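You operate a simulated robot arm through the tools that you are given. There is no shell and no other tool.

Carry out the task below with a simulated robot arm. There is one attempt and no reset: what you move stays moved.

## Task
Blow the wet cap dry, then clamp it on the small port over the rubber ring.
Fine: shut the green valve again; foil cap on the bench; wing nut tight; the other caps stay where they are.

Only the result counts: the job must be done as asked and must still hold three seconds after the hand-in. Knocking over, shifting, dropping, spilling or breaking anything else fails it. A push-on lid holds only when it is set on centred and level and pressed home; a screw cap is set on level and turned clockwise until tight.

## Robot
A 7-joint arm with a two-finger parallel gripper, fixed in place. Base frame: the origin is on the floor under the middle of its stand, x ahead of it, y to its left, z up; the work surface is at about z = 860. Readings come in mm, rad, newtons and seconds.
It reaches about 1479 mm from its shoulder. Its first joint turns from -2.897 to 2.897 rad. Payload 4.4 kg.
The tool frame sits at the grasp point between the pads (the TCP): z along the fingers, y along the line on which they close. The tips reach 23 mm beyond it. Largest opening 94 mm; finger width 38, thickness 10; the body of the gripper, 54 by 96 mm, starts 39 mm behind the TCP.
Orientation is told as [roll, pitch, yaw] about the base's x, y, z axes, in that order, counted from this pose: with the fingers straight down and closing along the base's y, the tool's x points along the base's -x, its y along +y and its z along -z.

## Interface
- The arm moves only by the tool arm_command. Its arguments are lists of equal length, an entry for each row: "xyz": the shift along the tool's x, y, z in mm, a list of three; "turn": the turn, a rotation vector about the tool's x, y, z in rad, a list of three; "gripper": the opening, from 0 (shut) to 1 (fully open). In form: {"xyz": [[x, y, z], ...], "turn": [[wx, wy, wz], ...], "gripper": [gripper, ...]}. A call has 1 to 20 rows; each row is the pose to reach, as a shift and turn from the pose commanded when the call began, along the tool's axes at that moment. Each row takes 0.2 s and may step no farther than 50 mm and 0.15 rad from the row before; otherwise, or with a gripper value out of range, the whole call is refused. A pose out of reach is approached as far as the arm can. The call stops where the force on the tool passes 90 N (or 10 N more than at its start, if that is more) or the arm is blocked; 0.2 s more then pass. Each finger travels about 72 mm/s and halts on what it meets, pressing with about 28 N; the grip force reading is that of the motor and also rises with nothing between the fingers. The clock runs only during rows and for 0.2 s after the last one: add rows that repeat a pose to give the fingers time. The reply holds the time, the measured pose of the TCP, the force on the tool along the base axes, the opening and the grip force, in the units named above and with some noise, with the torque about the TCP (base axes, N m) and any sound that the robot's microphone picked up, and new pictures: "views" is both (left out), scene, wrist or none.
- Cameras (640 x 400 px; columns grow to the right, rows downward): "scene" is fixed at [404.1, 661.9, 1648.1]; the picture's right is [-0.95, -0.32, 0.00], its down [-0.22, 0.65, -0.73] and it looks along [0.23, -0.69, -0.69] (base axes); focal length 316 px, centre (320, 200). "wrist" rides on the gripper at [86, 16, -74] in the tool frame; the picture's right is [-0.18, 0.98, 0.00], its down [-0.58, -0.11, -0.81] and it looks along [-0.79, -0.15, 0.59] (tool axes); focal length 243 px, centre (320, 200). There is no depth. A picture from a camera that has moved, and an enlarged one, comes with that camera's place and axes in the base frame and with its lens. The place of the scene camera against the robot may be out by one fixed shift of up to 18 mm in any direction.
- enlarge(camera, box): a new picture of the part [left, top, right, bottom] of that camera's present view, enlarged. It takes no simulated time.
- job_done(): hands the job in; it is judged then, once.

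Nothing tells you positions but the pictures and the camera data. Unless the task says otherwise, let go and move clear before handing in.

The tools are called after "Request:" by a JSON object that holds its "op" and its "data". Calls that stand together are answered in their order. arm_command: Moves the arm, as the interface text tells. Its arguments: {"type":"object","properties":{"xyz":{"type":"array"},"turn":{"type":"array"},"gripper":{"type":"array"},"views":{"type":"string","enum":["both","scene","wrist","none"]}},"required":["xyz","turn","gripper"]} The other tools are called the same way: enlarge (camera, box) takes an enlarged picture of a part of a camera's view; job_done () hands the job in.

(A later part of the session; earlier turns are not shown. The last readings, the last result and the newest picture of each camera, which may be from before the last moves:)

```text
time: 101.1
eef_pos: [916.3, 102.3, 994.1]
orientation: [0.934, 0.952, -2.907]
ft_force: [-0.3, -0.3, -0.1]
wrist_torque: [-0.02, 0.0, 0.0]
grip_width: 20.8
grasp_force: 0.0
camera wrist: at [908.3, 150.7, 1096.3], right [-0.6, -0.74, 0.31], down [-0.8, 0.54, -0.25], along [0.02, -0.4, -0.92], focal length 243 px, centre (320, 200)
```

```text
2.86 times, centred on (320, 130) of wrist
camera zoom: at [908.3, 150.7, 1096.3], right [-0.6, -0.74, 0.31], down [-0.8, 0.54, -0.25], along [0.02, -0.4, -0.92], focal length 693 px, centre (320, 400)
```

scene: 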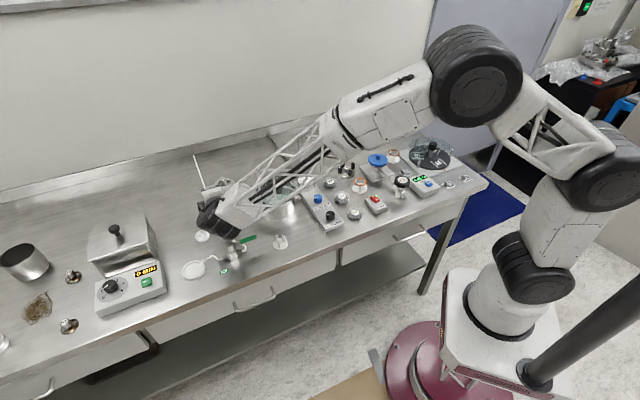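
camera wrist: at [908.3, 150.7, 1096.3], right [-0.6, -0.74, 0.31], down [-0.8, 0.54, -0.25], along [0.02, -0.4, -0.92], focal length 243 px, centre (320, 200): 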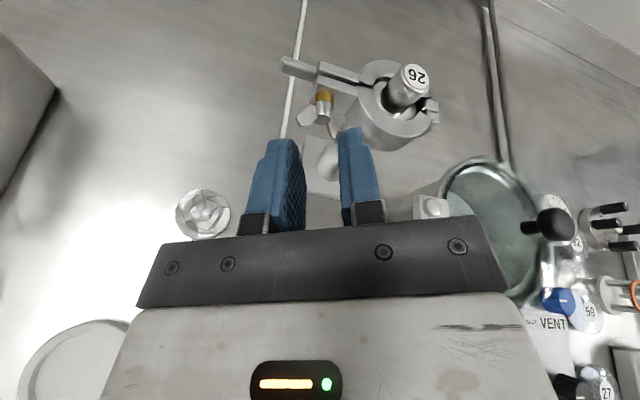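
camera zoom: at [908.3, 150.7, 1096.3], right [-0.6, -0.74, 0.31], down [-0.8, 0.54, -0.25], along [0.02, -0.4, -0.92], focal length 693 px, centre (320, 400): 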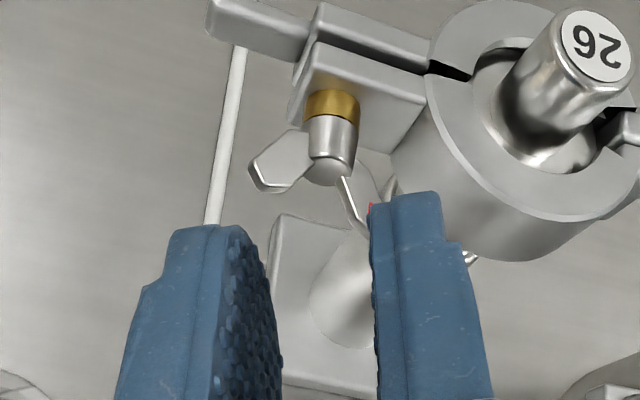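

Request:
{"op": "arm_command", "data": {"xyz": [[0, 0, 0], [0, 0, 0], [0, 0, 0], [0, 0, 0], [0, 0, 0]], "turn": [[0, 0, -0.136], [0, 0, -0.272], [0, 0, -0.408], [0, 0, -0.544], [0, 0, -0.677]], "gripper": [0.22, 0.22, 0.22, 0.22, 0.22]}}

Request:
{"op": "enlarge", "data": {"camera": "wrist", "box": [250, 60, 390, 200]}}

Request:
{"op": "enlarge", "data": {"camera": "scene", "box": [190, 155, 260, 225]}}

```text
time: 102.3
eef_pos: [916.3, 101.2, 994.2]
orientation: [1.196, 0.352, -2.501]
ft_force: [-1.3, -0.1, -0.9]
wrist_torque: [-0.02, -0.02, -0.04]
grip_width: 20.7
grasp_force: 0.1
camera wrist: at [931.9, 191.7, 1063.3], right [-0.18, -0.58, 0.8], down [-0.96, 0.27, -0.02], along [-0.2, -0.77, -0.6], focal length 243 px, centre (320, 200)
```

scene: 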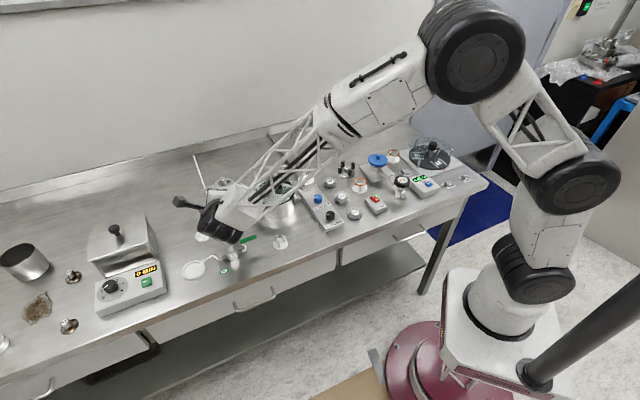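
wrist: 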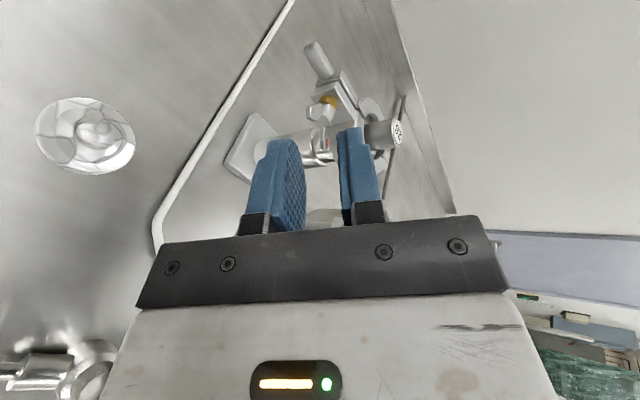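

```text
2.86 times, centred on (320, 130) of wrist
camera zoom: at [931.9, 191.7, 1063.3], right [-0.18, -0.58, 0.8], down [-0.96, 0.27, -0.02], along [-0.2, -0.77, -0.6], focal length 693 px, centre (320, 400)
```

zoom: 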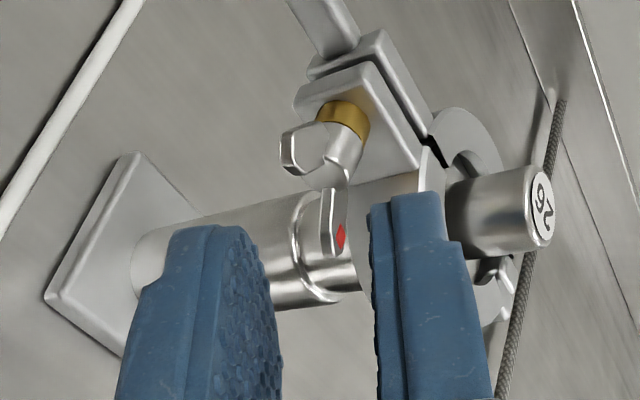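

```text
5.71 times, centred on (225, 190) of scene
camera zoom: at [404.1, 661.9, 1648.1], right [-0.95, -0.32, 0.0], down [-0.22, 0.65, -0.73], along [0.23, -0.69, -0.69], focal length 1806 px, centre (863, 257)
```

zoom: 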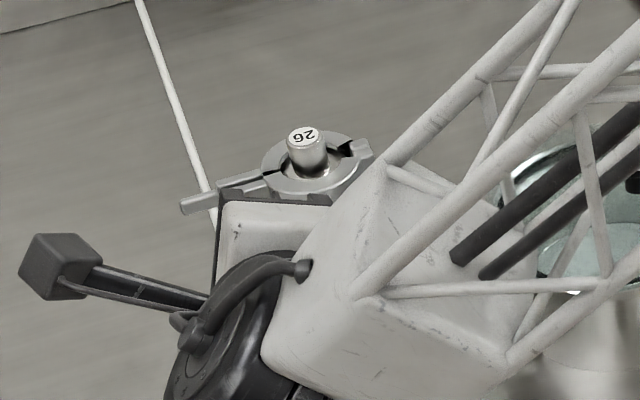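

The fork seems to have tipped the bolt up a little to follow the gripper's 20° pitch. I will look closely before continuing.

Request:
{"op": "enlarge", "data": {"camera": "wrist", "box": [295, 70, 375, 150]}}

```text
5.00 times, centred on (335, 110) of wrist
camera zoom: at [931.9, 191.7, 1063.3], right [-0.18, -0.58, 0.8], down [-0.96, 0.27, -0.02], along [-0.2, -0.77, -0.6], focal length 1213 px, centre (245, 650)
```

zoom: 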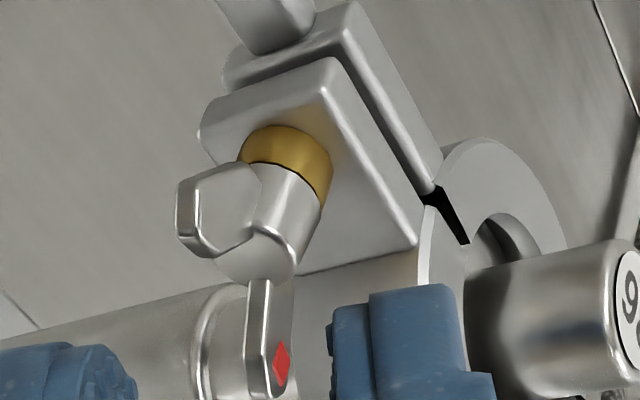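

The bolt is still square to the lug, and its axis is just a few mm higher (z ≈ 980) than I assumed. I will correct for that and re-engage the ears along the bolt axis.

Request:
{"op": "arm_command", "data": {"xyz": [[-2.2, -5.5, 2.2], [-1, -2, 12], [0.2, 1.4, 22], [0.2, 1.4, 22]], "turn": [[0, 0, 0], [0, 0, 0], [0, 0, 0], [0, 0, 0]], "gripper": [0.2, 0.2, 0.2, 0.15], "views": "wrist"}}

Request:
{"op": "enlarge", "data": {"camera": "wrist", "box": [265, 70, 375, 180]}}

```text
time: 103.3
eef_pos: [929.1, 84.6, 987.8]
orientation: [1.196, 0.35, -2.499]
ft_force: [-0.3, 0.9, -2.5]
wrist_torque: [0.02, 0.02, 0.07]
grip_width: 15.1
grasp_force: 1.3
camera wrist: at [945.4, 175.6, 1056.8], right [-0.18, -0.58, 0.8], down [-0.96, 0.27, -0.02], along [-0.2, -0.77, -0.61], focal length 243 px, centre (320, 200)
```

wrist: 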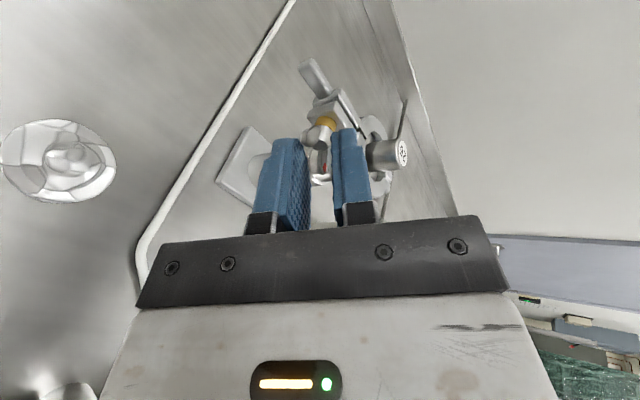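

```text
3.64 times, centred on (320, 125) of wrist
camera zoom: at [945.4, 175.6, 1056.8], right [-0.18, -0.58, 0.8], down [-0.96, 0.27, -0.02], along [-0.2, -0.77, -0.61], focal length 882 px, centre (320, 473)
```

zoom: 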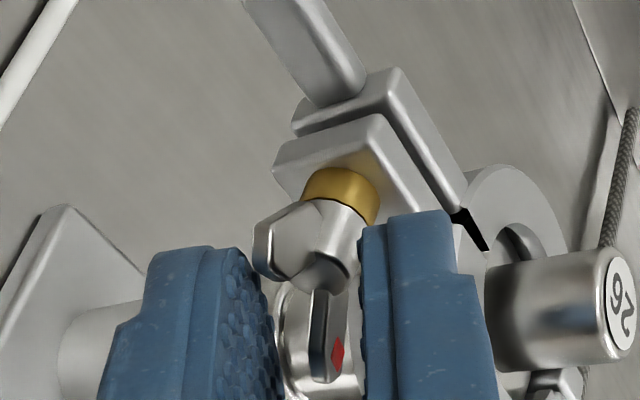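

Engaged. Next clockwise stroke.

Request:
{"op": "arm_command", "data": {"xyz": [[0, 0, 0], [0, 0, 0], [0, 0, 0], [0, 0, 0], [0, 0, 0], [0, 0, 0], [0, 0, 0], [0, 0, 0]], "turn": [[0, 0, 0.14], [0, 0, 0.28], [0, 0, 0.42], [0, 0, 0.56], [0, 0, 0.7], [0, 0, 0.84], [0, 0, 0.98], [0, 0, 1.12]], "gripper": [0.12, 0.11, 0.11, 0.11, 0.11, 0.11, 0.11, 0.11], "views": "wrist"}}

Request:
{"op": "enlarge", "data": {"camera": "wrist", "box": [265, 70, 375, 180]}}

```text
time: 105.1
eef_pos: [929.5, 86.3, 987.4]
orientation: [0.196, 1.214, 2.554]
ft_force: [3.3, 5.4, 0.4]
wrist_torque: [-0.03, 0.05, 0.14]
grip_width: 13.1
grasp_force: 2.7
camera wrist: at [895.2, 107.0, 1095.2], right [-0.74, -0.67, -0.11], down [-0.62, 0.73, -0.28], along [0.26, -0.14, -0.96], focal length 243 px, centre (320, 200)
```

wrist: 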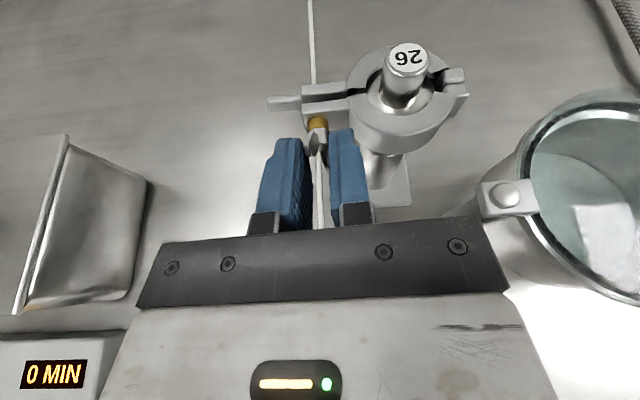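

```text
3.64 times, centred on (320, 125) of wrist
camera zoom: at [895.2, 107.0, 1095.2], right [-0.74, -0.67, -0.11], down [-0.62, 0.73, -0.28], along [0.26, -0.14, -0.96], focal length 882 px, centre (320, 473)
```

zoom: 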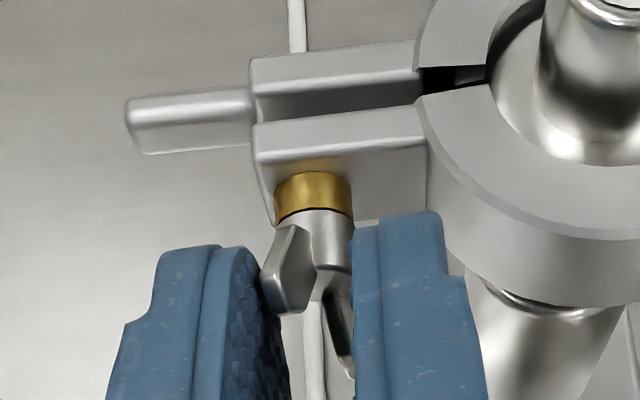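

Request:
{"op": "arm_command", "data": {"xyz": [[0, 0, 0], [0, 0, 0], [0, 0, 0], [0, 0, 0], [0, 0, 0], [0, 0, 0], [0, 0, 0], [0, 0, 0], [0, 0, 0], [0, 0, 0], [0, 0, 0], [0, 0, 0], [0, 0, 0], [0, 0, 0]], "turn": [[0, 0, 0.14], [0, 0, 0.28], [0, 0, 0.42], [0, 0, 0.56], [0, 0, 0.7], [0, 0, 0.84], [0, 0, 0.98], [0, 0, 1.12], [0, 0, 1.26], [0, 0, 1.4], [0, 0, 1.54], [0, 0, 1.68], [0, 0, 1.82], [0, 0, 1.96]], "gripper": [0.1, 0.1, 0.1, 0.1, 0.1, 0.1, 0.1, 0.1, 0.1, 0.1, 0.1, 0.1, 0.1, 0.1], "views": "wrist"}}

Request:
{"op": "enlarge", "data": {"camera": "wrist", "box": [265, 70, 375, 180]}}

```text
time: 108.1
eef_pos: [930.2, 86.0, 987.5]
orientation: [-1.202, -0.296, 0.663]
ft_force: [-6.8, 7.0, -17.5]
wrist_torque: [0.2, 0.46, -0.05]
grip_width: 34.3
grasp_force: 44.5
camera wrist: at [815.9, 92.6, 971.8], right [0.13, 0.55, -0.82], down [-0.09, 0.83, 0.54], along [0.99, 0.0, 0.16], focal length 243 px, centre (320, 200)
```

wrist: 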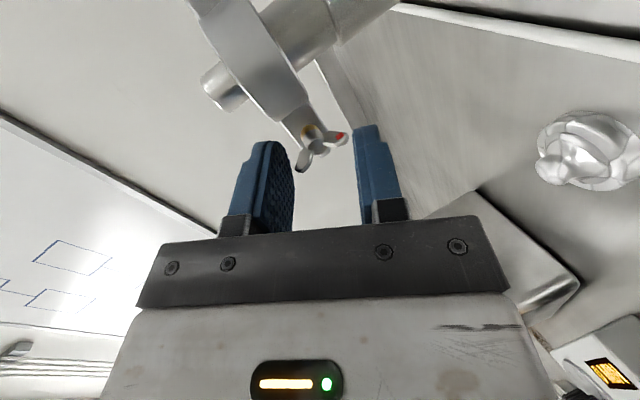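

```text
3.64 times, centred on (320, 125) of wrist
camera zoom: at [815.9, 92.6, 971.8], right [0.13, 0.55, -0.82], down [-0.09, 0.83, 0.54], along [0.99, 0.0, 0.16], focal length 882 px, centre (320, 473)
```

zoom: 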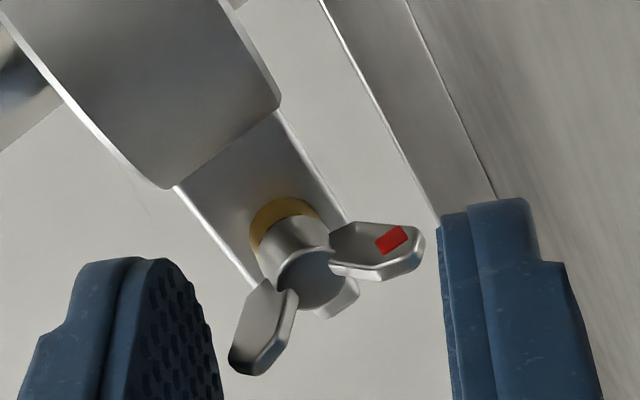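

The nut resisted strongly on this stroke and its ears forced the fork open to 34 mm (44 N). It has turned about half a turn and now seems tight, so I will open, back off and inspect.

Request:
{"op": "arm_command", "data": {"xyz": [[0, 0, 0], [0, 0, 0], [0, 0, -15], [0, 0, -35], [0, 0, -60]], "turn": [[0, 0, 0], [0, 0, 0], [0, 0, 0], [0, 0, 0], [0, 0, 0]], "gripper": [0.45, 0.5, 0.5, 0.5, 0.5]}}

Request:
{"op": "enlarge", "data": {"camera": "wrist", "box": [250, 40, 390, 180]}}

Request:
{"op": "enlarge", "data": {"camera": "scene", "box": [200, 160, 260, 220]}}

```text
time: 109.3
eef_pos: [891.1, 127.2, 1007.2]
orientation: [-1.202, -0.295, 0.664]
ft_force: [0.6, 0.4, 0.1]
wrist_torque: [-0.03, -0.01, -0.03]
grip_width: 46.9
grasp_force: 0.1
camera wrist: at [776.8, 133.2, 993.3], right [0.13, 0.55, -0.82], down [-0.09, 0.83, 0.54], along [0.99, 0.0, 0.16], focal length 243 px, centre (320, 200)
```

scene: 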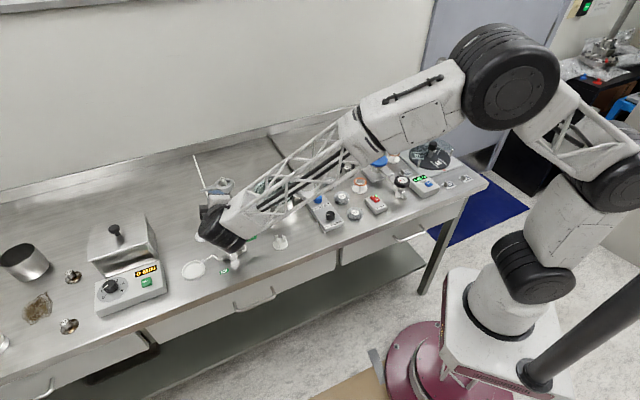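
wrist: 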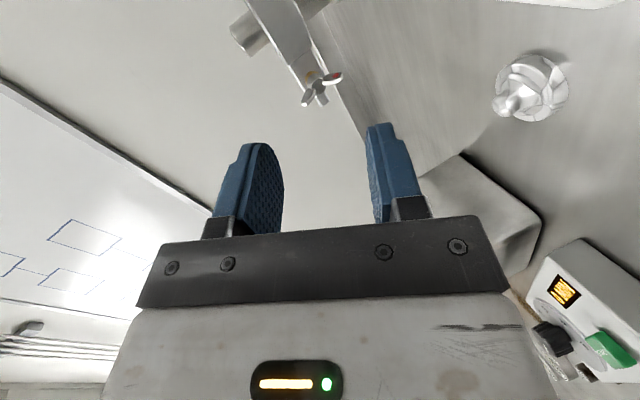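

```text
2.86 times, centred on (320, 110) of wrist
camera zoom: at [776.8, 133.2, 993.3], right [0.13, 0.55, -0.82], down [-0.09, 0.83, 0.54], along [0.99, 0.0, 0.16], focal length 693 px, centre (320, 457)
```

zoom: 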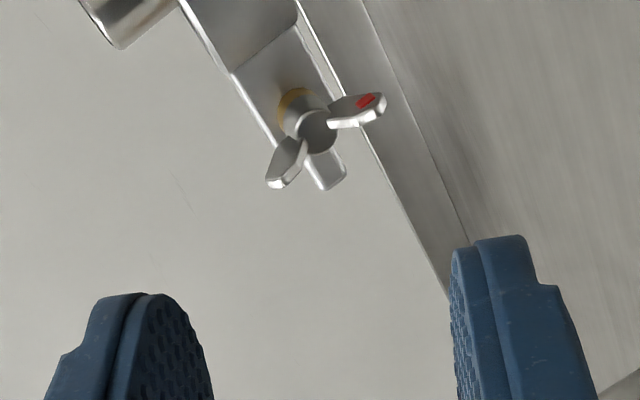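

```text
6.67 times, centred on (230, 190) of scene
camera zoom: at [404.1, 661.9, 1648.1], right [-0.95, -0.32, 0.0], down [-0.22, 0.65, -0.73], along [0.23, -0.69, -0.69], focal length 2107 px, centre (920, 267)
```

zoom: 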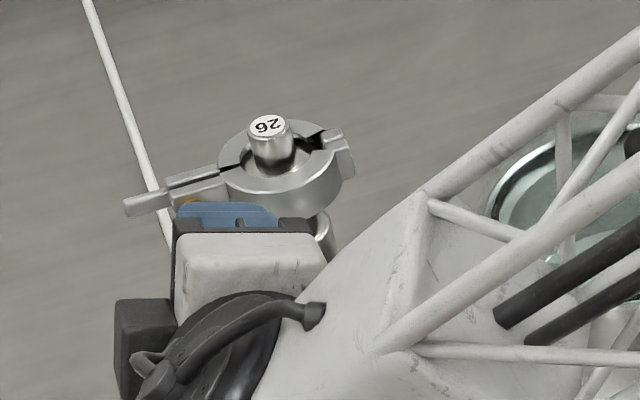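

Request:
{"op": "arm_command", "data": {"xyz": [[0, 0, 0], [0, 0, 0], [0, 0, 0], [0, 0, 0], [0, 0, 0], [0, 0, 0], [0, 0, 0], [0, 0, 0], [0, 0, 0], [0, 0, 0], [0, 0, 0], [0, 0, 0]], "turn": [[0, 0, -0.13], [0, 0, -0.26], [0, 0, -0.39], [0, 0, -0.52], [0, 0, -0.65], [0, 0, -0.78], [0, 0, -0.91], [0, 0, -1.04], [0, 0, -1.17], [0, 0, -1.3], [0, 0, -1.43], [0, 0, -1.57]], "gripper": [0.4, 0.3, 0.25, 0.25, 0.25, 0.25, 0.25, 0.25, 0.25, 0.25, 0.25, 0.25], "views": "wrist"}}

Request:
{"op": "enlarge", "data": {"camera": "wrist", "box": [280, 40, 380, 130]}}

Request:
{"op": "enlarge", "data": {"camera": "wrist", "box": [250, 0, 450, 130]}}

```text
time: 111.9
eef_pos: [890.8, 126.2, 1006.8]
orientation: [-0.701, 1.104, 1.592]
ft_force: [-0.2, 0.1, 0.9]
wrist_torque: [-0.02, 0.0, 0.0]
grip_width: 23.5
grasp_force: 0.0
camera wrist: at [830.9, 127.7, 1105.3], right [-0.74, -0.5, -0.45], down [-0.45, 0.87, -0.21], along [0.49, 0.05, -0.87], focal length 243 px, centre (320, 200)
```

wrist: 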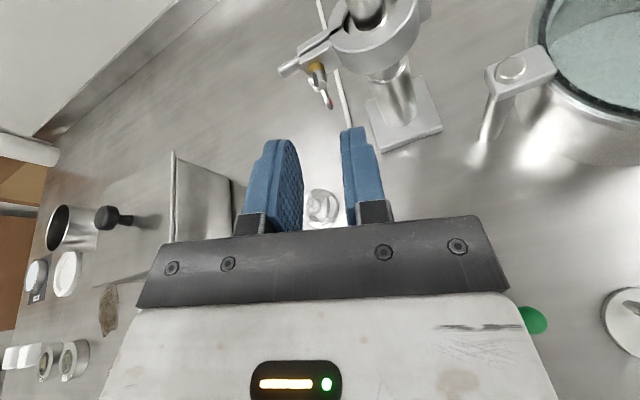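

```text
4.44 times, centred on (330, 85) of wrist
camera zoom: at [830.9, 127.7, 1105.3], right [-0.74, -0.5, -0.45], down [-0.45, 0.87, -0.21], along [0.49, 0.05, -0.87], focal length 1078 px, centre (276, 711)
```

zoom: 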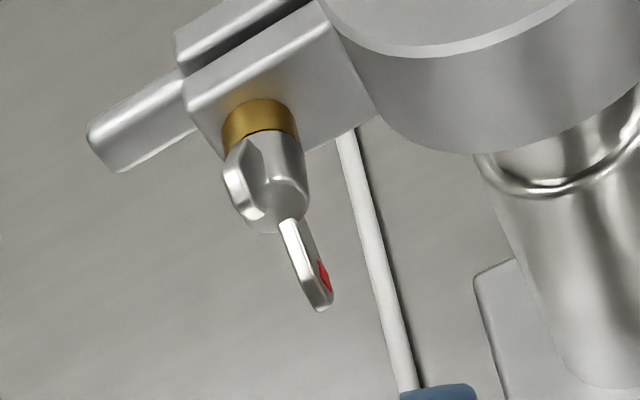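

```text
3.08 times, centred on (350, 65) of wrist
camera zoom: at [830.9, 127.7, 1105.3], right [-0.74, -0.5, -0.45], down [-0.45, 0.87, -0.21], along [0.49, 0.05, -0.87], focal length 746 px, centre (228, 615)
```

zoom: 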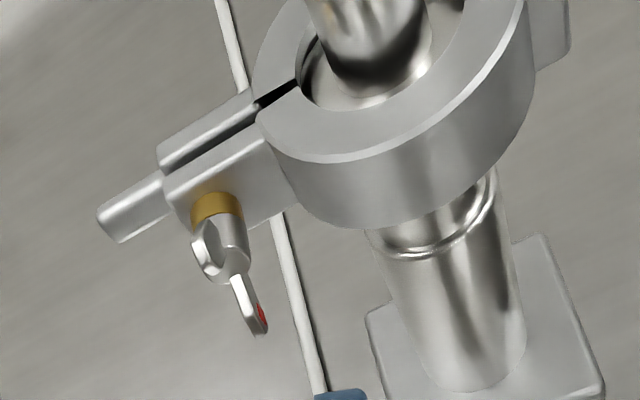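

The red ear now points straight down, exactly half a turn from where it began, and it would not go further. To be sure it is tight, I will grip the ears firmly and try to turn it more.

Request:
{"op": "arm_command", "data": {"xyz": [[0.5, -0.2, 10], [1, -0.4, 20], [1.7, -0.6, 32], [1.7, -0.6, 46], [1.7, -0.6, 59], [1.7, -0.6, 59]], "turn": [[0, 0, -0.11], [0, 0, -0.22], [0, 0, -0.31], [0, 0, -0.31], [0, 0, -0.31], [0, 0, -0.31]], "gripper": [0.22, 0.2, 0.18, 0.18, 0.18, 0.15], "views": "wrist"}}

Request:
{"op": "enlarge", "data": {"camera": "wrist", "box": [265, 70, 375, 180]}}

```text
time: 113.3
eef_pos: [931.0, 87.4, 988.2]
orientation: [-0.014, 1.221, 2.33]
ft_force: [-0.4, 0.3, -0.5]
wrist_torque: [-0.03, -0.02, 0.04]
grip_width: 14.4
grasp_force: 0.0
camera wrist: at [890.7, 103.2, 1095.1], right [-0.75, -0.64, -0.18], down [-0.59, 0.76, -0.27], along [0.31, -0.1, -0.95], focal length 243 px, centre (320, 200)
```

wrist: 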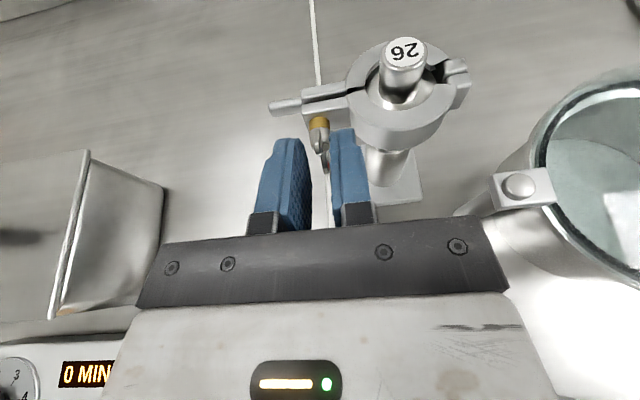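

```text
3.64 times, centred on (320, 125) of wrist
camera zoom: at [890.7, 103.2, 1095.1], right [-0.75, -0.64, -0.18], down [-0.59, 0.76, -0.27], along [0.31, -0.1, -0.95], focal length 882 px, centre (320, 473)
```

zoom: 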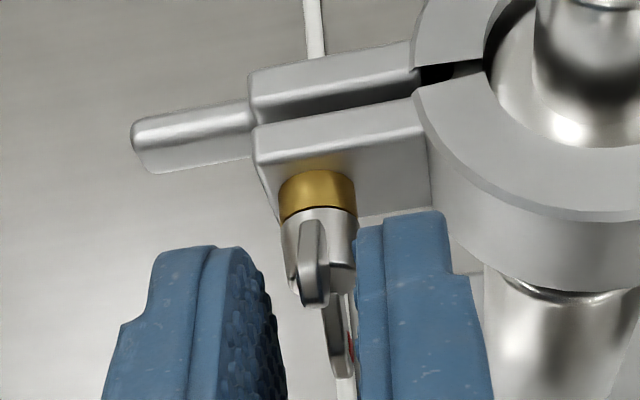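

Request:
{"op": "arm_command", "data": {"xyz": [[0, 0, 1.5], [0, 0, 1.5], [0, 0, 1.5]], "turn": [[0, 0, 0], [0, 0, 0], [0, 0, 0]], "gripper": [0.1, 0.03, 0], "views": "wrist"}}

Request:
{"op": "enlarge", "data": {"camera": "wrist", "box": [265, 70, 375, 180]}}

```text
time: 114.1
eef_pos: [931.2, 84.0, 989.3]
orientation: [-0.016, 1.222, 2.331]
ft_force: [-9.8, -1.9, 3.5]
wrist_torque: [-0.3, 0.13, -0.03]
grip_width: 3.4
grasp_force: 45.4
camera wrist: at [891.2, 102.3, 1094.6], right [-0.75, -0.64, -0.18], down [-0.59, 0.76, -0.27], along [0.31, -0.1, -0.95], focal length 243 px, centre (320, 200)
```

wrist: 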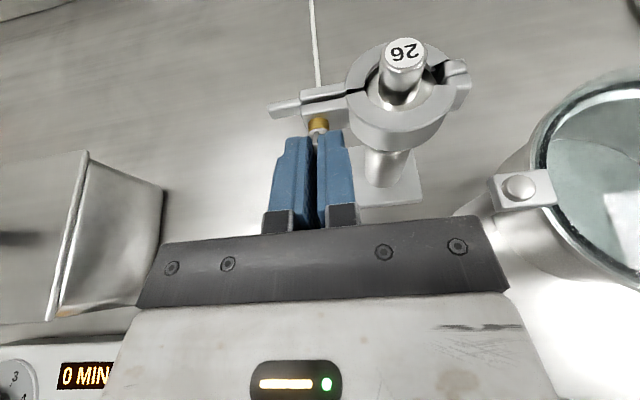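

```text
3.64 times, centred on (320, 125) of wrist
camera zoom: at [891.2, 102.3, 1094.6], right [-0.75, -0.64, -0.18], down [-0.59, 0.76, -0.27], along [0.31, -0.1, -0.95], focal length 882 px, centre (320, 473)
```

zoom: 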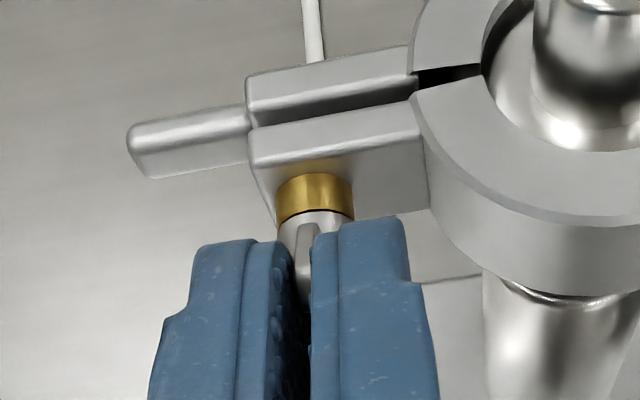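

The ears are gripped firmly (3.4 mm). Now I try a further clockwise turn.

Request:
{"op": "arm_command", "data": {"xyz": [[0, 0, 0], [0, 0, 0], [0, 0, 0], [0, 0, 0]], "turn": [[0, 0, 0.1], [0, 0, 0.2], [0, 0, 0.3], [0, 0, 0.4]], "gripper": [0, 0, 0, 0], "views": "wrist"}}

Request:
{"op": "enlarge", "data": {"camera": "wrist", "box": [265, 70, 375, 180]}}

```text
time: 115.1
eef_pos: [929.6, 84.3, 989.2]
orientation: [-0.825, 1.041, 1.445]
ft_force: [-27.5, -23.5, 10.6]
wrist_torque: [-1.58, 1.17, -0.11]
grip_width: 15.3
grasp_force: 44.7
camera wrist: at [864.4, 81.7, 1083.3], right [-0.73, -0.44, -0.52], down [-0.41, 0.89, -0.18], along [0.55, 0.08, -0.83], focal length 243 px, centre (320, 200)
```

wrist: 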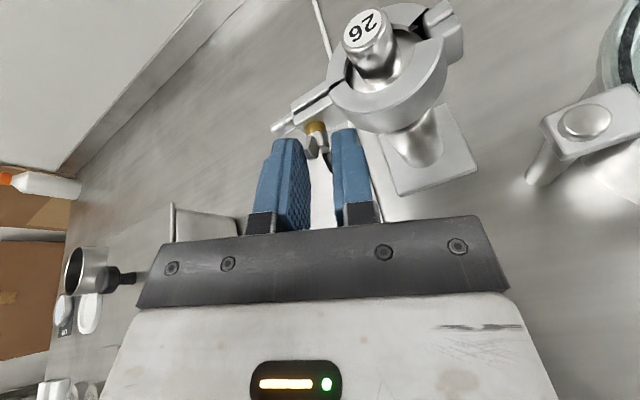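

```text
3.64 times, centred on (320, 125) of wrist
camera zoom: at [864.4, 81.7, 1083.3], right [-0.73, -0.44, -0.52], down [-0.41, 0.89, -0.18], along [0.55, 0.08, -0.83], focal length 882 px, centre (320, 473)
```

zoom: 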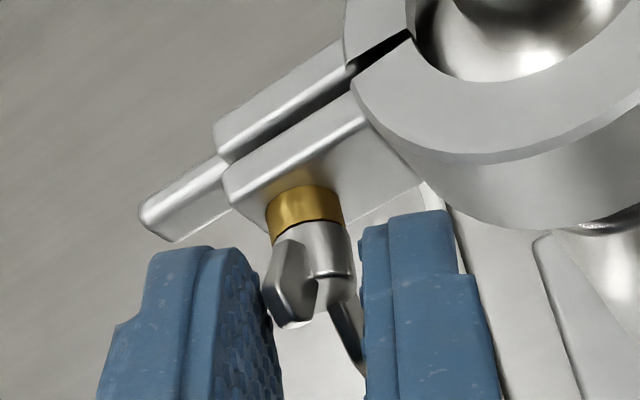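

The nut would not turn any further: the ears forced the fingers apart against their full force, so it is tight. I will relieve, back out and retreat.

Request:
{"op": "arm_command", "data": {"xyz": [[0, 0, 0], [0, 0, 0], [0, 0, 0], [0, 0, 0], [0, 0, -15], [0, 0, -35], [0, 0, -60], [0, 0, -80]], "turn": [[0, 0, -0.13], [0, 0, -0.26], [0, 0, -0.4], [0, 0, -0.4], [0, 0, -0.4], [0, 0, -0.4], [0, 0, -0.4], [0, 0, -0.4]], "gripper": [0.15, 0.22, 0.25, 0.25, 0.25, 0.25, 0.25, 0.25]}}

Request:
{"op": "enlarge", "data": {"camera": "wrist", "box": [250, 0, 450, 130]}}

Request:
{"op": "enlarge", "data": {"camera": "scene", "box": [180, 150, 280, 260]}}

```text
time: 116.9
eef_pos: [879.6, 138.7, 1015.9]
orientation: [-0.012, 1.221, 2.331]
ft_force: [0.0, -0.2, -0.3]
wrist_torque: [0.0, 0.02, 0.0]
grip_width: 23.6
grasp_force: 0.1
camera wrist: at [839.2, 156.0, 1122.9], right [-0.75, -0.64, -0.18], down [-0.59, 0.76, -0.27], along [0.31, -0.1, -0.95], focal length 243 px, centre (320, 200)
```

scene: 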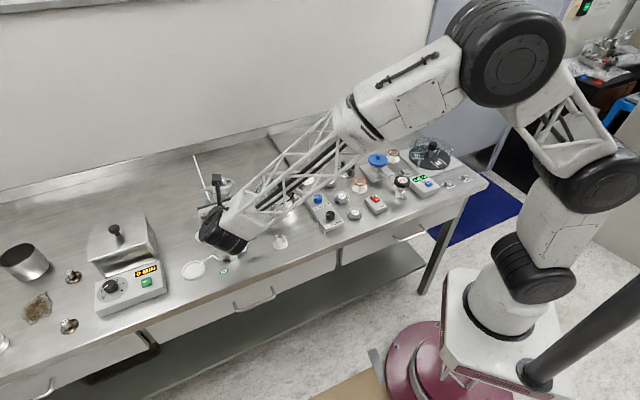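
wrist: 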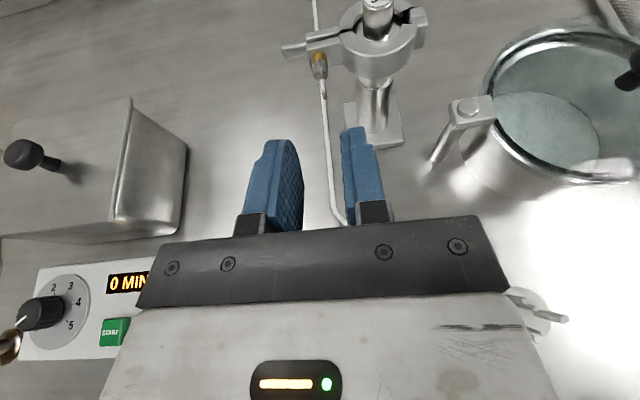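

```text
3.08 times, centred on (350, 65) of wrist
camera zoom: at [839.2, 156.0, 1122.9], right [-0.75, -0.64, -0.18], down [-0.59, 0.76, -0.27], along [0.31, -0.1, -0.95], focal length 746 px, centre (228, 615)
```

zoom: 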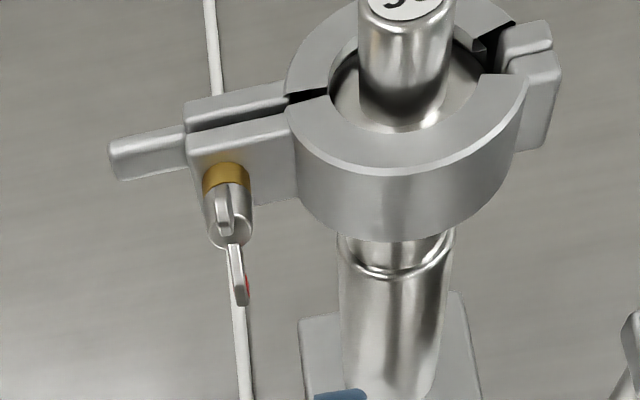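

```text
3.64 times, centred on (230, 205) of scene
camera zoom: at [404.1, 661.9, 1648.1], right [-0.95, -0.32, 0.0], down [-0.22, 0.65, -0.73], along [0.23, -0.69, -0.69], focal length 1149 px, centre (647, 182)
```

zoom: 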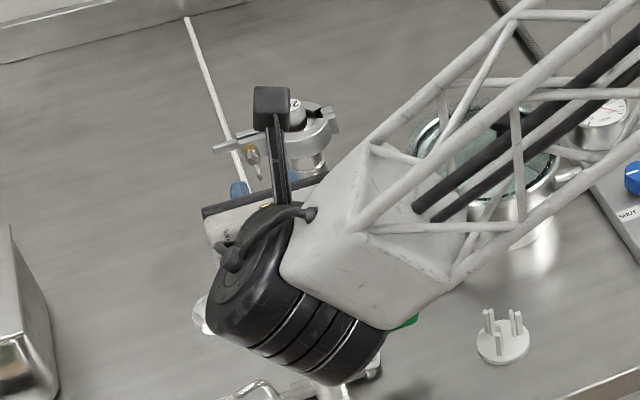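

The clamp is secure. Now I shut the valve: I rotate the gripper back to vertical while moving over toward the valve handle.

Request:
{"op": "arm_command", "data": {"xyz": [[4, 2, -15], [8, 6, -25], [10, 10, -33], [12, 14, -41], [14, 18, -49], [16, 22, -57], [18, 26, -64], [20, 30, -71], [22, 34, -78], [23, 38, -84], [24, 42, -90], [25, 46, -95], [26, 50, -99], [26.6, 55.2, -102.4], [26.6, 55.2, -102.4]], "turn": [[-0.0666, -0.0683, 0.0954], [-0.1333, -0.1366, 0.1907], [-0.1999, -0.2049, 0.2861], [-0.2666, -0.2731, 0.3814], [-0.3332, -0.3414, 0.4768], [-0.3999, -0.4097, 0.5721], [-0.4665, -0.478, 0.6675], [-0.5331, -0.5463, 0.7629], [-0.5998, -0.6146, 0.8582], [-0.6664, -0.6829, 0.9536], [-0.7331, -0.7511, 1.0489], [-0.7997, -0.8194, 1.1443], [-0.8664, -0.8877, 1.2396], [-0.933, -0.956, 1.335], [-0.933, -0.956, 1.335]], "gripper": [0.2, 0.1, 0.05, 0, 0, 0, 0, 0, 0, 0, 0, 0, 0, 0, 0]}}

Request:
{"op": "enlarge", "data": {"camera": "scene", "box": [170, 150, 290, 270]}}

Request:
{"op": "enlarge", "data": {"camera": "scene", "box": [205, 165, 255, 215]}}

```text
time: 120.1
eef_pos: [777.2, 162.7, 1076.6]
orientation: [0.001, -0.004, 0.798]
ft_force: [-0.7, -0.5, 1.2]
wrist_torque: [0.0, -0.04, -0.01]
grip_width: 0.0
grasp_force: 27.8
camera wrist: at [705.5, 111.8, 1149.9], right [-0.57, 0.82, 0.0], down [0.48, 0.34, 0.81], along [0.66, 0.46, -0.59], focal length 243 px, centre (320, 200)
```

scene: 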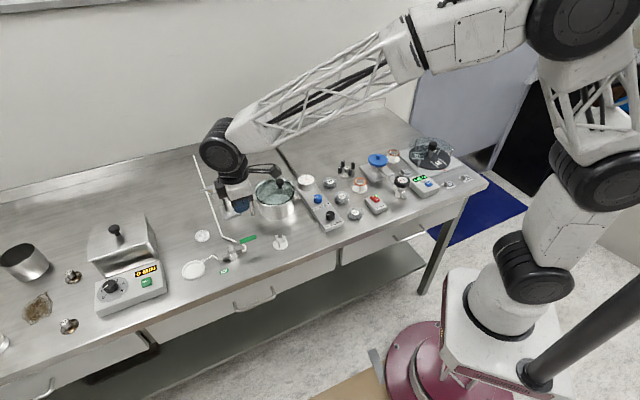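
wrist: 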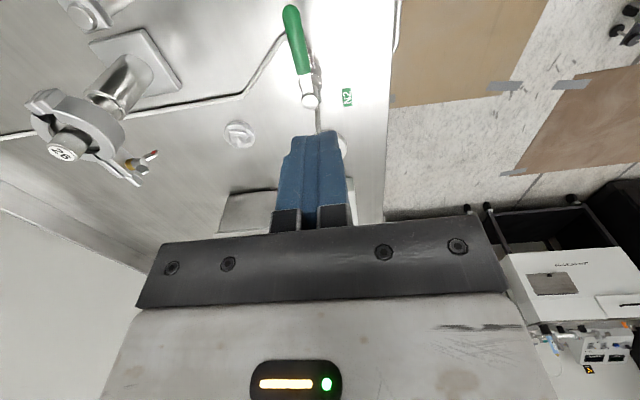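

```text
3.33 times, centred on (230, 210) of scene
camera zoom: at [404.1, 661.9, 1648.1], right [-0.95, -0.32, 0.0], down [-0.22, 0.65, -0.73], along [0.23, -0.69, -0.69], focal length 1053 px, centre (620, 167)
```

zoom: 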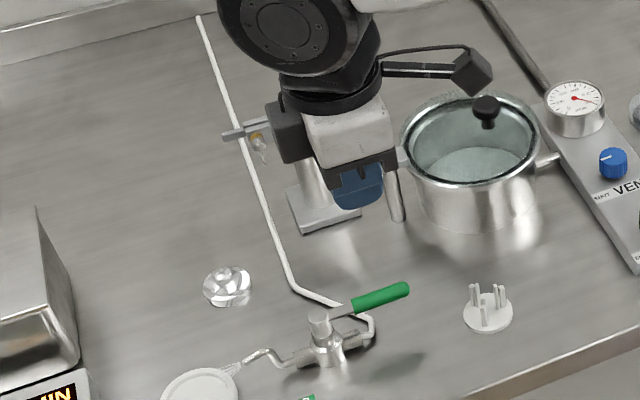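

```text
8.00 times, centred on (230, 190) of scene
camera zoom: at [404.1, 661.9, 1648.1], right [-0.95, -0.32, 0.0], down [-0.22, 0.65, -0.73], along [0.23, -0.69, -0.69], focal length 2528 px, centre (1040, 280)
```

zoom: 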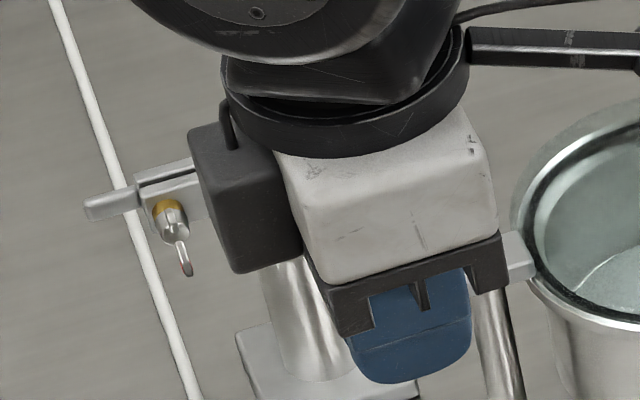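

The arm is vertical again, near the valve. I will lower the closed fingers on the −x/+y side of the handle to push it back to its shut position.

Request:
{"op": "arm_command", "data": {"xyz": [[2, 5, 45], [4, 10, 90], [4, 10, 120], [4, 10, 147], [4, 10, 147]], "turn": [[0, 0, 0], [0, 0, 0], [0, 0, 0], [0, 0, 0], [0, 0, 0]], "gripper": [0, 0, 0, 0, 0]}}

Request:
{"op": "enlarge", "data": {"camera": "scene", "box": [200, 200, 300, 290]}}

Request:
{"op": "enlarge", "data": {"camera": "wrist", "box": [220, 40, 420, 210]}}

```text
time: 121.3
eef_pos: [767.9, 166.8, 929.3]
orientation: [-0.001, -0.005, 0.797]
ft_force: [0.7, 0.0, -0.1]
wrist_torque: [-0.02, -0.02, 0.0]
grip_width: 0.0
grasp_force: 27.9
camera wrist: at [695.9, 115.8, 1001.8], right [-0.57, 0.82, 0.0], down [0.48, 0.34, 0.81], along [0.66, 0.47, -0.59], focal length 243 px, centre (320, 200)
```

scene: 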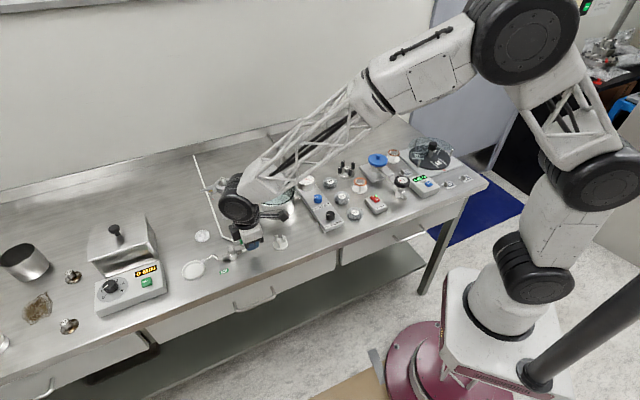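
wrist: 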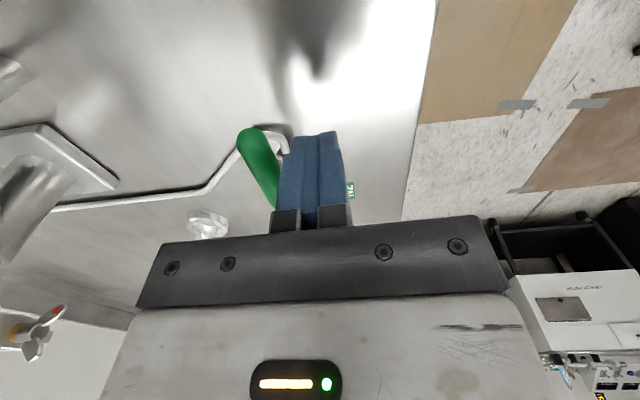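

```text
4.44 times, centred on (250, 245) of scene
camera zoom: at [404.1, 661.9, 1648.1], right [-0.95, -0.32, 0.0], down [-0.22, 0.65, -0.73], along [0.23, -0.69, -0.69], focal length 1404 px, centre (631, 0)
```

zoom: 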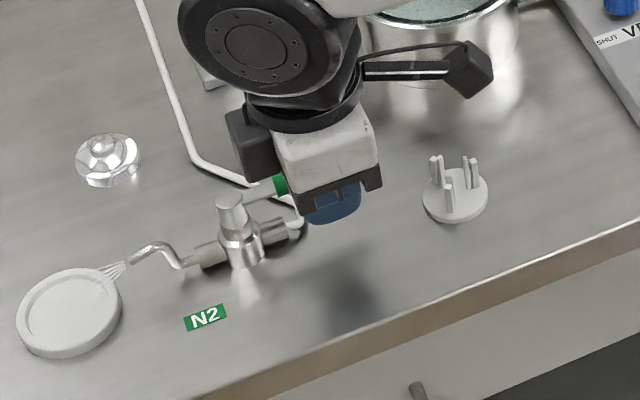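

```text
2.35 times, centred on (320, 125) of wrist
camera zoom: at [695.9, 115.8, 1001.8], right [-0.57, 0.82, 0.0], down [0.48, 0.34, 0.81], along [0.66, 0.47, -0.59], focal length 571 px, centre (320, 376)
```

zoom: 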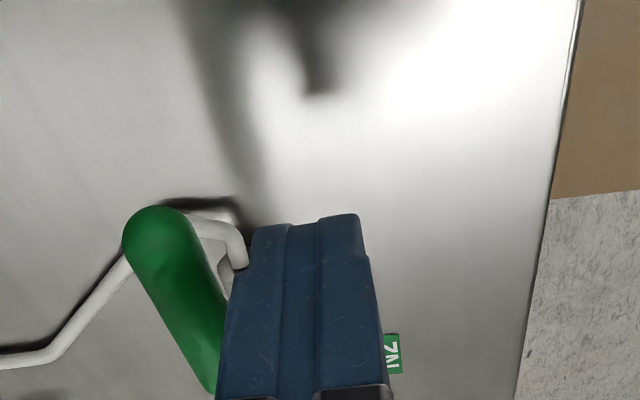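

Request:
{"op": "arm_command", "data": {"xyz": [[0.4, -11.5, 0], [4.1, -21.9, 0], [5.6, -35, 0], [3.7, -49.6, 0]], "turn": [[0, 0, 0], [0, 0, 0], [0, 0, 0], [0, 0, 0]], "gripper": [0, 0, 0, 0]}}

Request:
{"op": "enlarge", "data": {"camera": "scene", "box": [190, 200, 290, 290]}}

Request:
{"op": "enlarge", "data": {"camera": "wrist", "box": [220, 40, 420, 210]}}

```text
time: 122.3
eef_pos: [802.1, 129.7, 927.9]
orientation: [0.0, -0.007, 0.798]
ft_force: [-0.4, 0.5, -0.7]
wrist_torque: [0.0, -0.01, 0.01]
grip_width: 0.0
grasp_force: 28.0
camera wrist: at [729.7, 79.3, 1002.1], right [-0.57, 0.82, 0.0], down [0.48, 0.34, 0.81], along [0.66, 0.47, -0.59], focal length 243 px, centre (320, 200)
```

scene: 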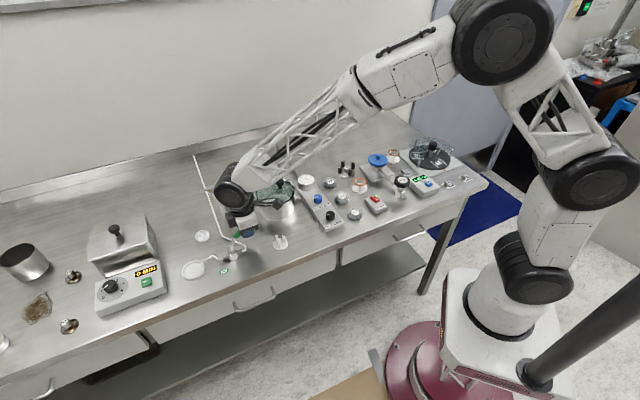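
wrist: 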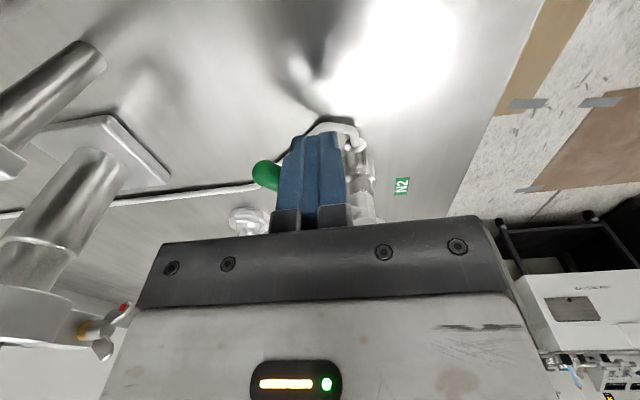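

```text
4.44 times, centred on (240, 245) of scene
camera zoom: at [404.1, 661.9, 1648.1], right [-0.95, -0.32, 0.0], down [-0.22, 0.65, -0.73], along [0.23, -0.69, -0.69], focal length 1404 px, centre (676, 0)
```

zoom: 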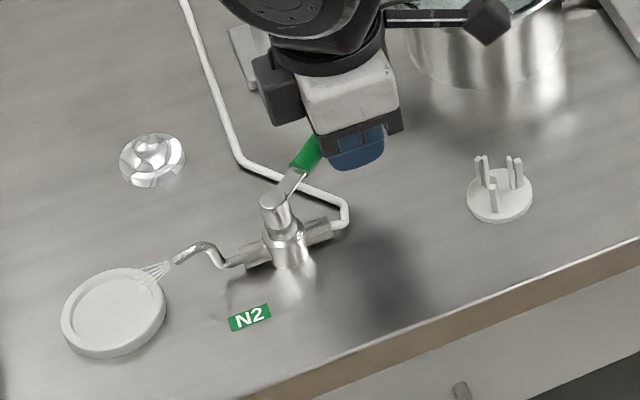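

```text
2.35 times, centred on (320, 125) of wrist
camera zoom: at [729.7, 79.3, 1002.1], right [-0.57, 0.82, 0.0], down [0.48, 0.34, 0.81], along [0.66, 0.47, -0.59], focal length 571 px, centre (320, 376)
```

zoom: 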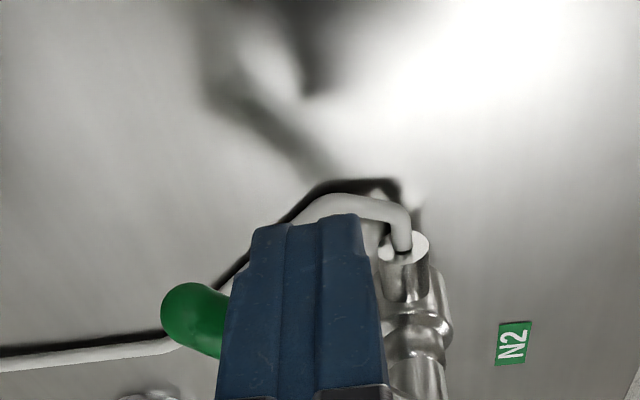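

The handle is swinging back. I will continue to the shut position.

Request:
{"op": "arm_command", "data": {"xyz": [[-5.4, -13.9, 0], [-16.8, -27.1, 0], [-24.8, -32.8, 0], [-30, -35.5, 0]], "turn": [[0, 0, 0], [0, 0, 0], [0, 0, 0], [0, 0, 0]], "gripper": [0, 0, 0, 0]}}

Request:
{"op": "enlarge", "data": {"camera": "scene", "box": [180, 200, 280, 290]}}

Request:
{"op": "enlarge", "data": {"camera": "wrist", "box": [220, 40, 420, 210]}}

```text
time: 123.3
eef_pos: [847.3, 126.9, 928.6]
orientation: [0.001, -0.005, 0.797]
ft_force: [0.6, 0.2, -0.1]
wrist_torque: [0.03, 0.0, 0.02]
grip_width: 0.2
grasp_force: 28.3
camera wrist: at [775.7, 76.5, 1002.4], right [-0.57, 0.82, 0.0], down [0.48, 0.34, 0.81], along [0.66, 0.47, -0.59], focal length 243 px, centre (320, 200)
```

scene: 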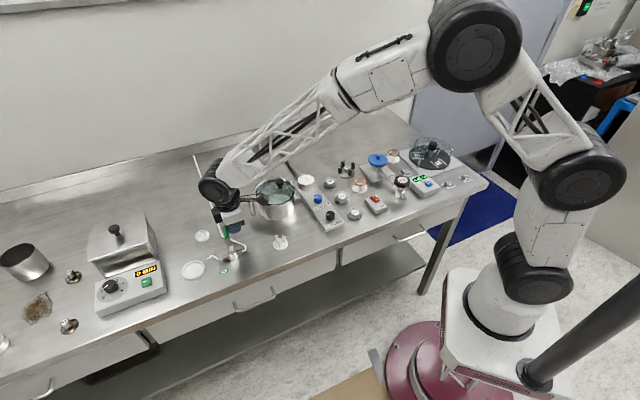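
wrist: 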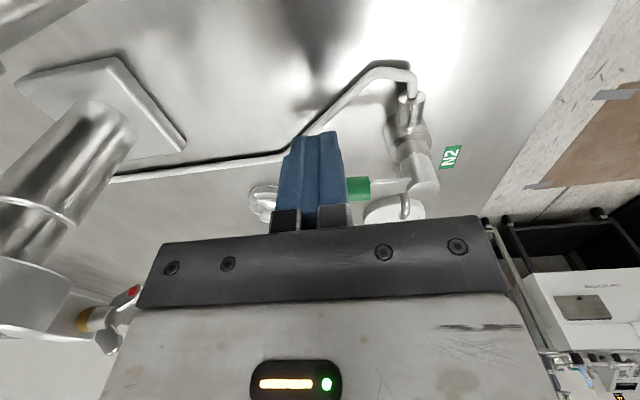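

```text
4.44 times, centred on (230, 245) of scene
camera zoom: at [404.1, 661.9, 1648.1], right [-0.95, -0.32, 0.0], down [-0.22, 0.65, -0.73], along [0.23, -0.69, -0.69], focal length 1404 px, centre (720, 0)
```

zoom: 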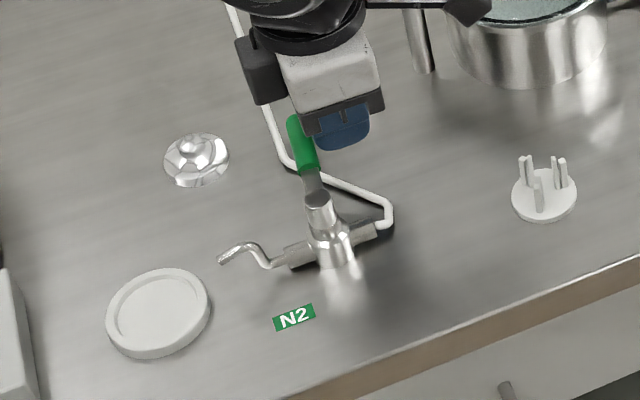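

```text
2.35 times, centred on (320, 125) of wrist
camera zoom: at [775.7, 76.5, 1002.4], right [-0.57, 0.82, 0.0], down [0.48, 0.34, 0.81], along [0.66, 0.47, -0.59], focal length 571 px, centre (320, 376)
```

zoom: 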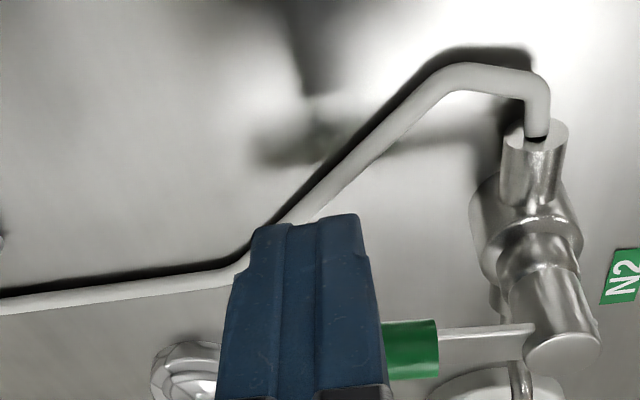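

The jet has stopped. A final gentle push to bring the handle fully against its shut stop.

Request:
{"op": "arm_command", "data": {"xyz": [[-2, -1.5, 0], [-3.9, -2.9, 0], [-5.2, -3, 0], [-6.2, -3, 0]], "turn": [[0, 0, 0], [0, 0, 0], [0, 0, 0], [0, 0, 0]], "gripper": [0, 0, 0, 0]}}

Request:
{"op": "enlarge", "data": {"camera": "scene", "box": [180, 200, 280, 290]}}

```text
time: 124.3
eef_pos: [853.1, 128.4, 928.8]
orientation: [0.004, -0.003, 0.797]
ft_force: [-27.1, -17.2, 5.0]
wrist_torque: [-0.07, 0.56, 0.15]
grip_width: 0.4
grasp_force: 28.0
camera wrist: at [781.5, 77.6, 1002.5], right [-0.57, 0.82, 0.0], down [0.48, 0.34, 0.81], along [0.66, 0.46, -0.59], focal length 243 px, centre (320, 200)
```

scene: 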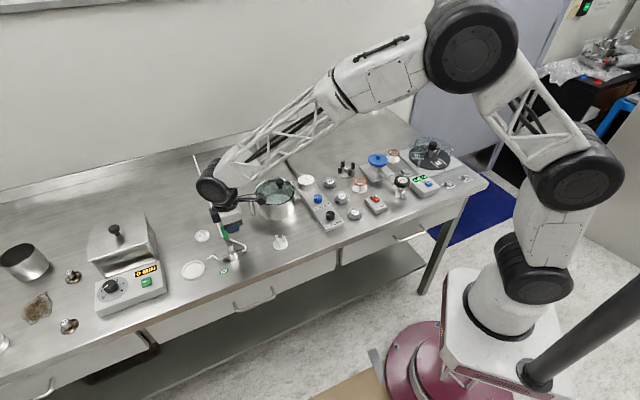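
wrist: 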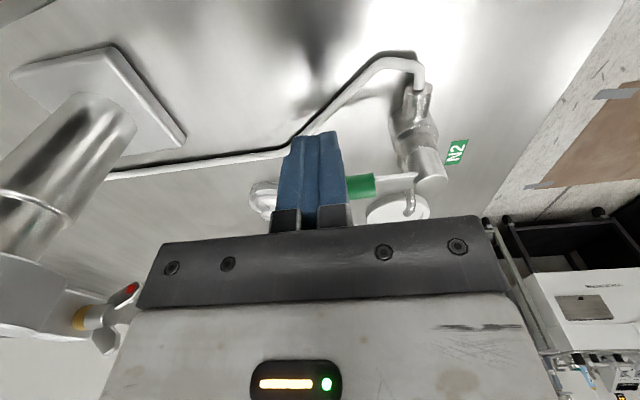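

```text
4.44 times, centred on (230, 245) of scene
camera zoom: at [404.1, 661.9, 1648.1], right [-0.95, -0.32, 0.0], down [-0.22, 0.65, -0.73], along [0.23, -0.69, -0.69], focal length 1404 px, centre (720, 0)
```

zoom: 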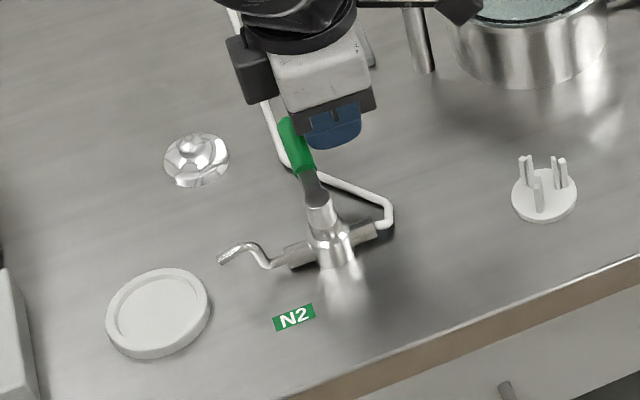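

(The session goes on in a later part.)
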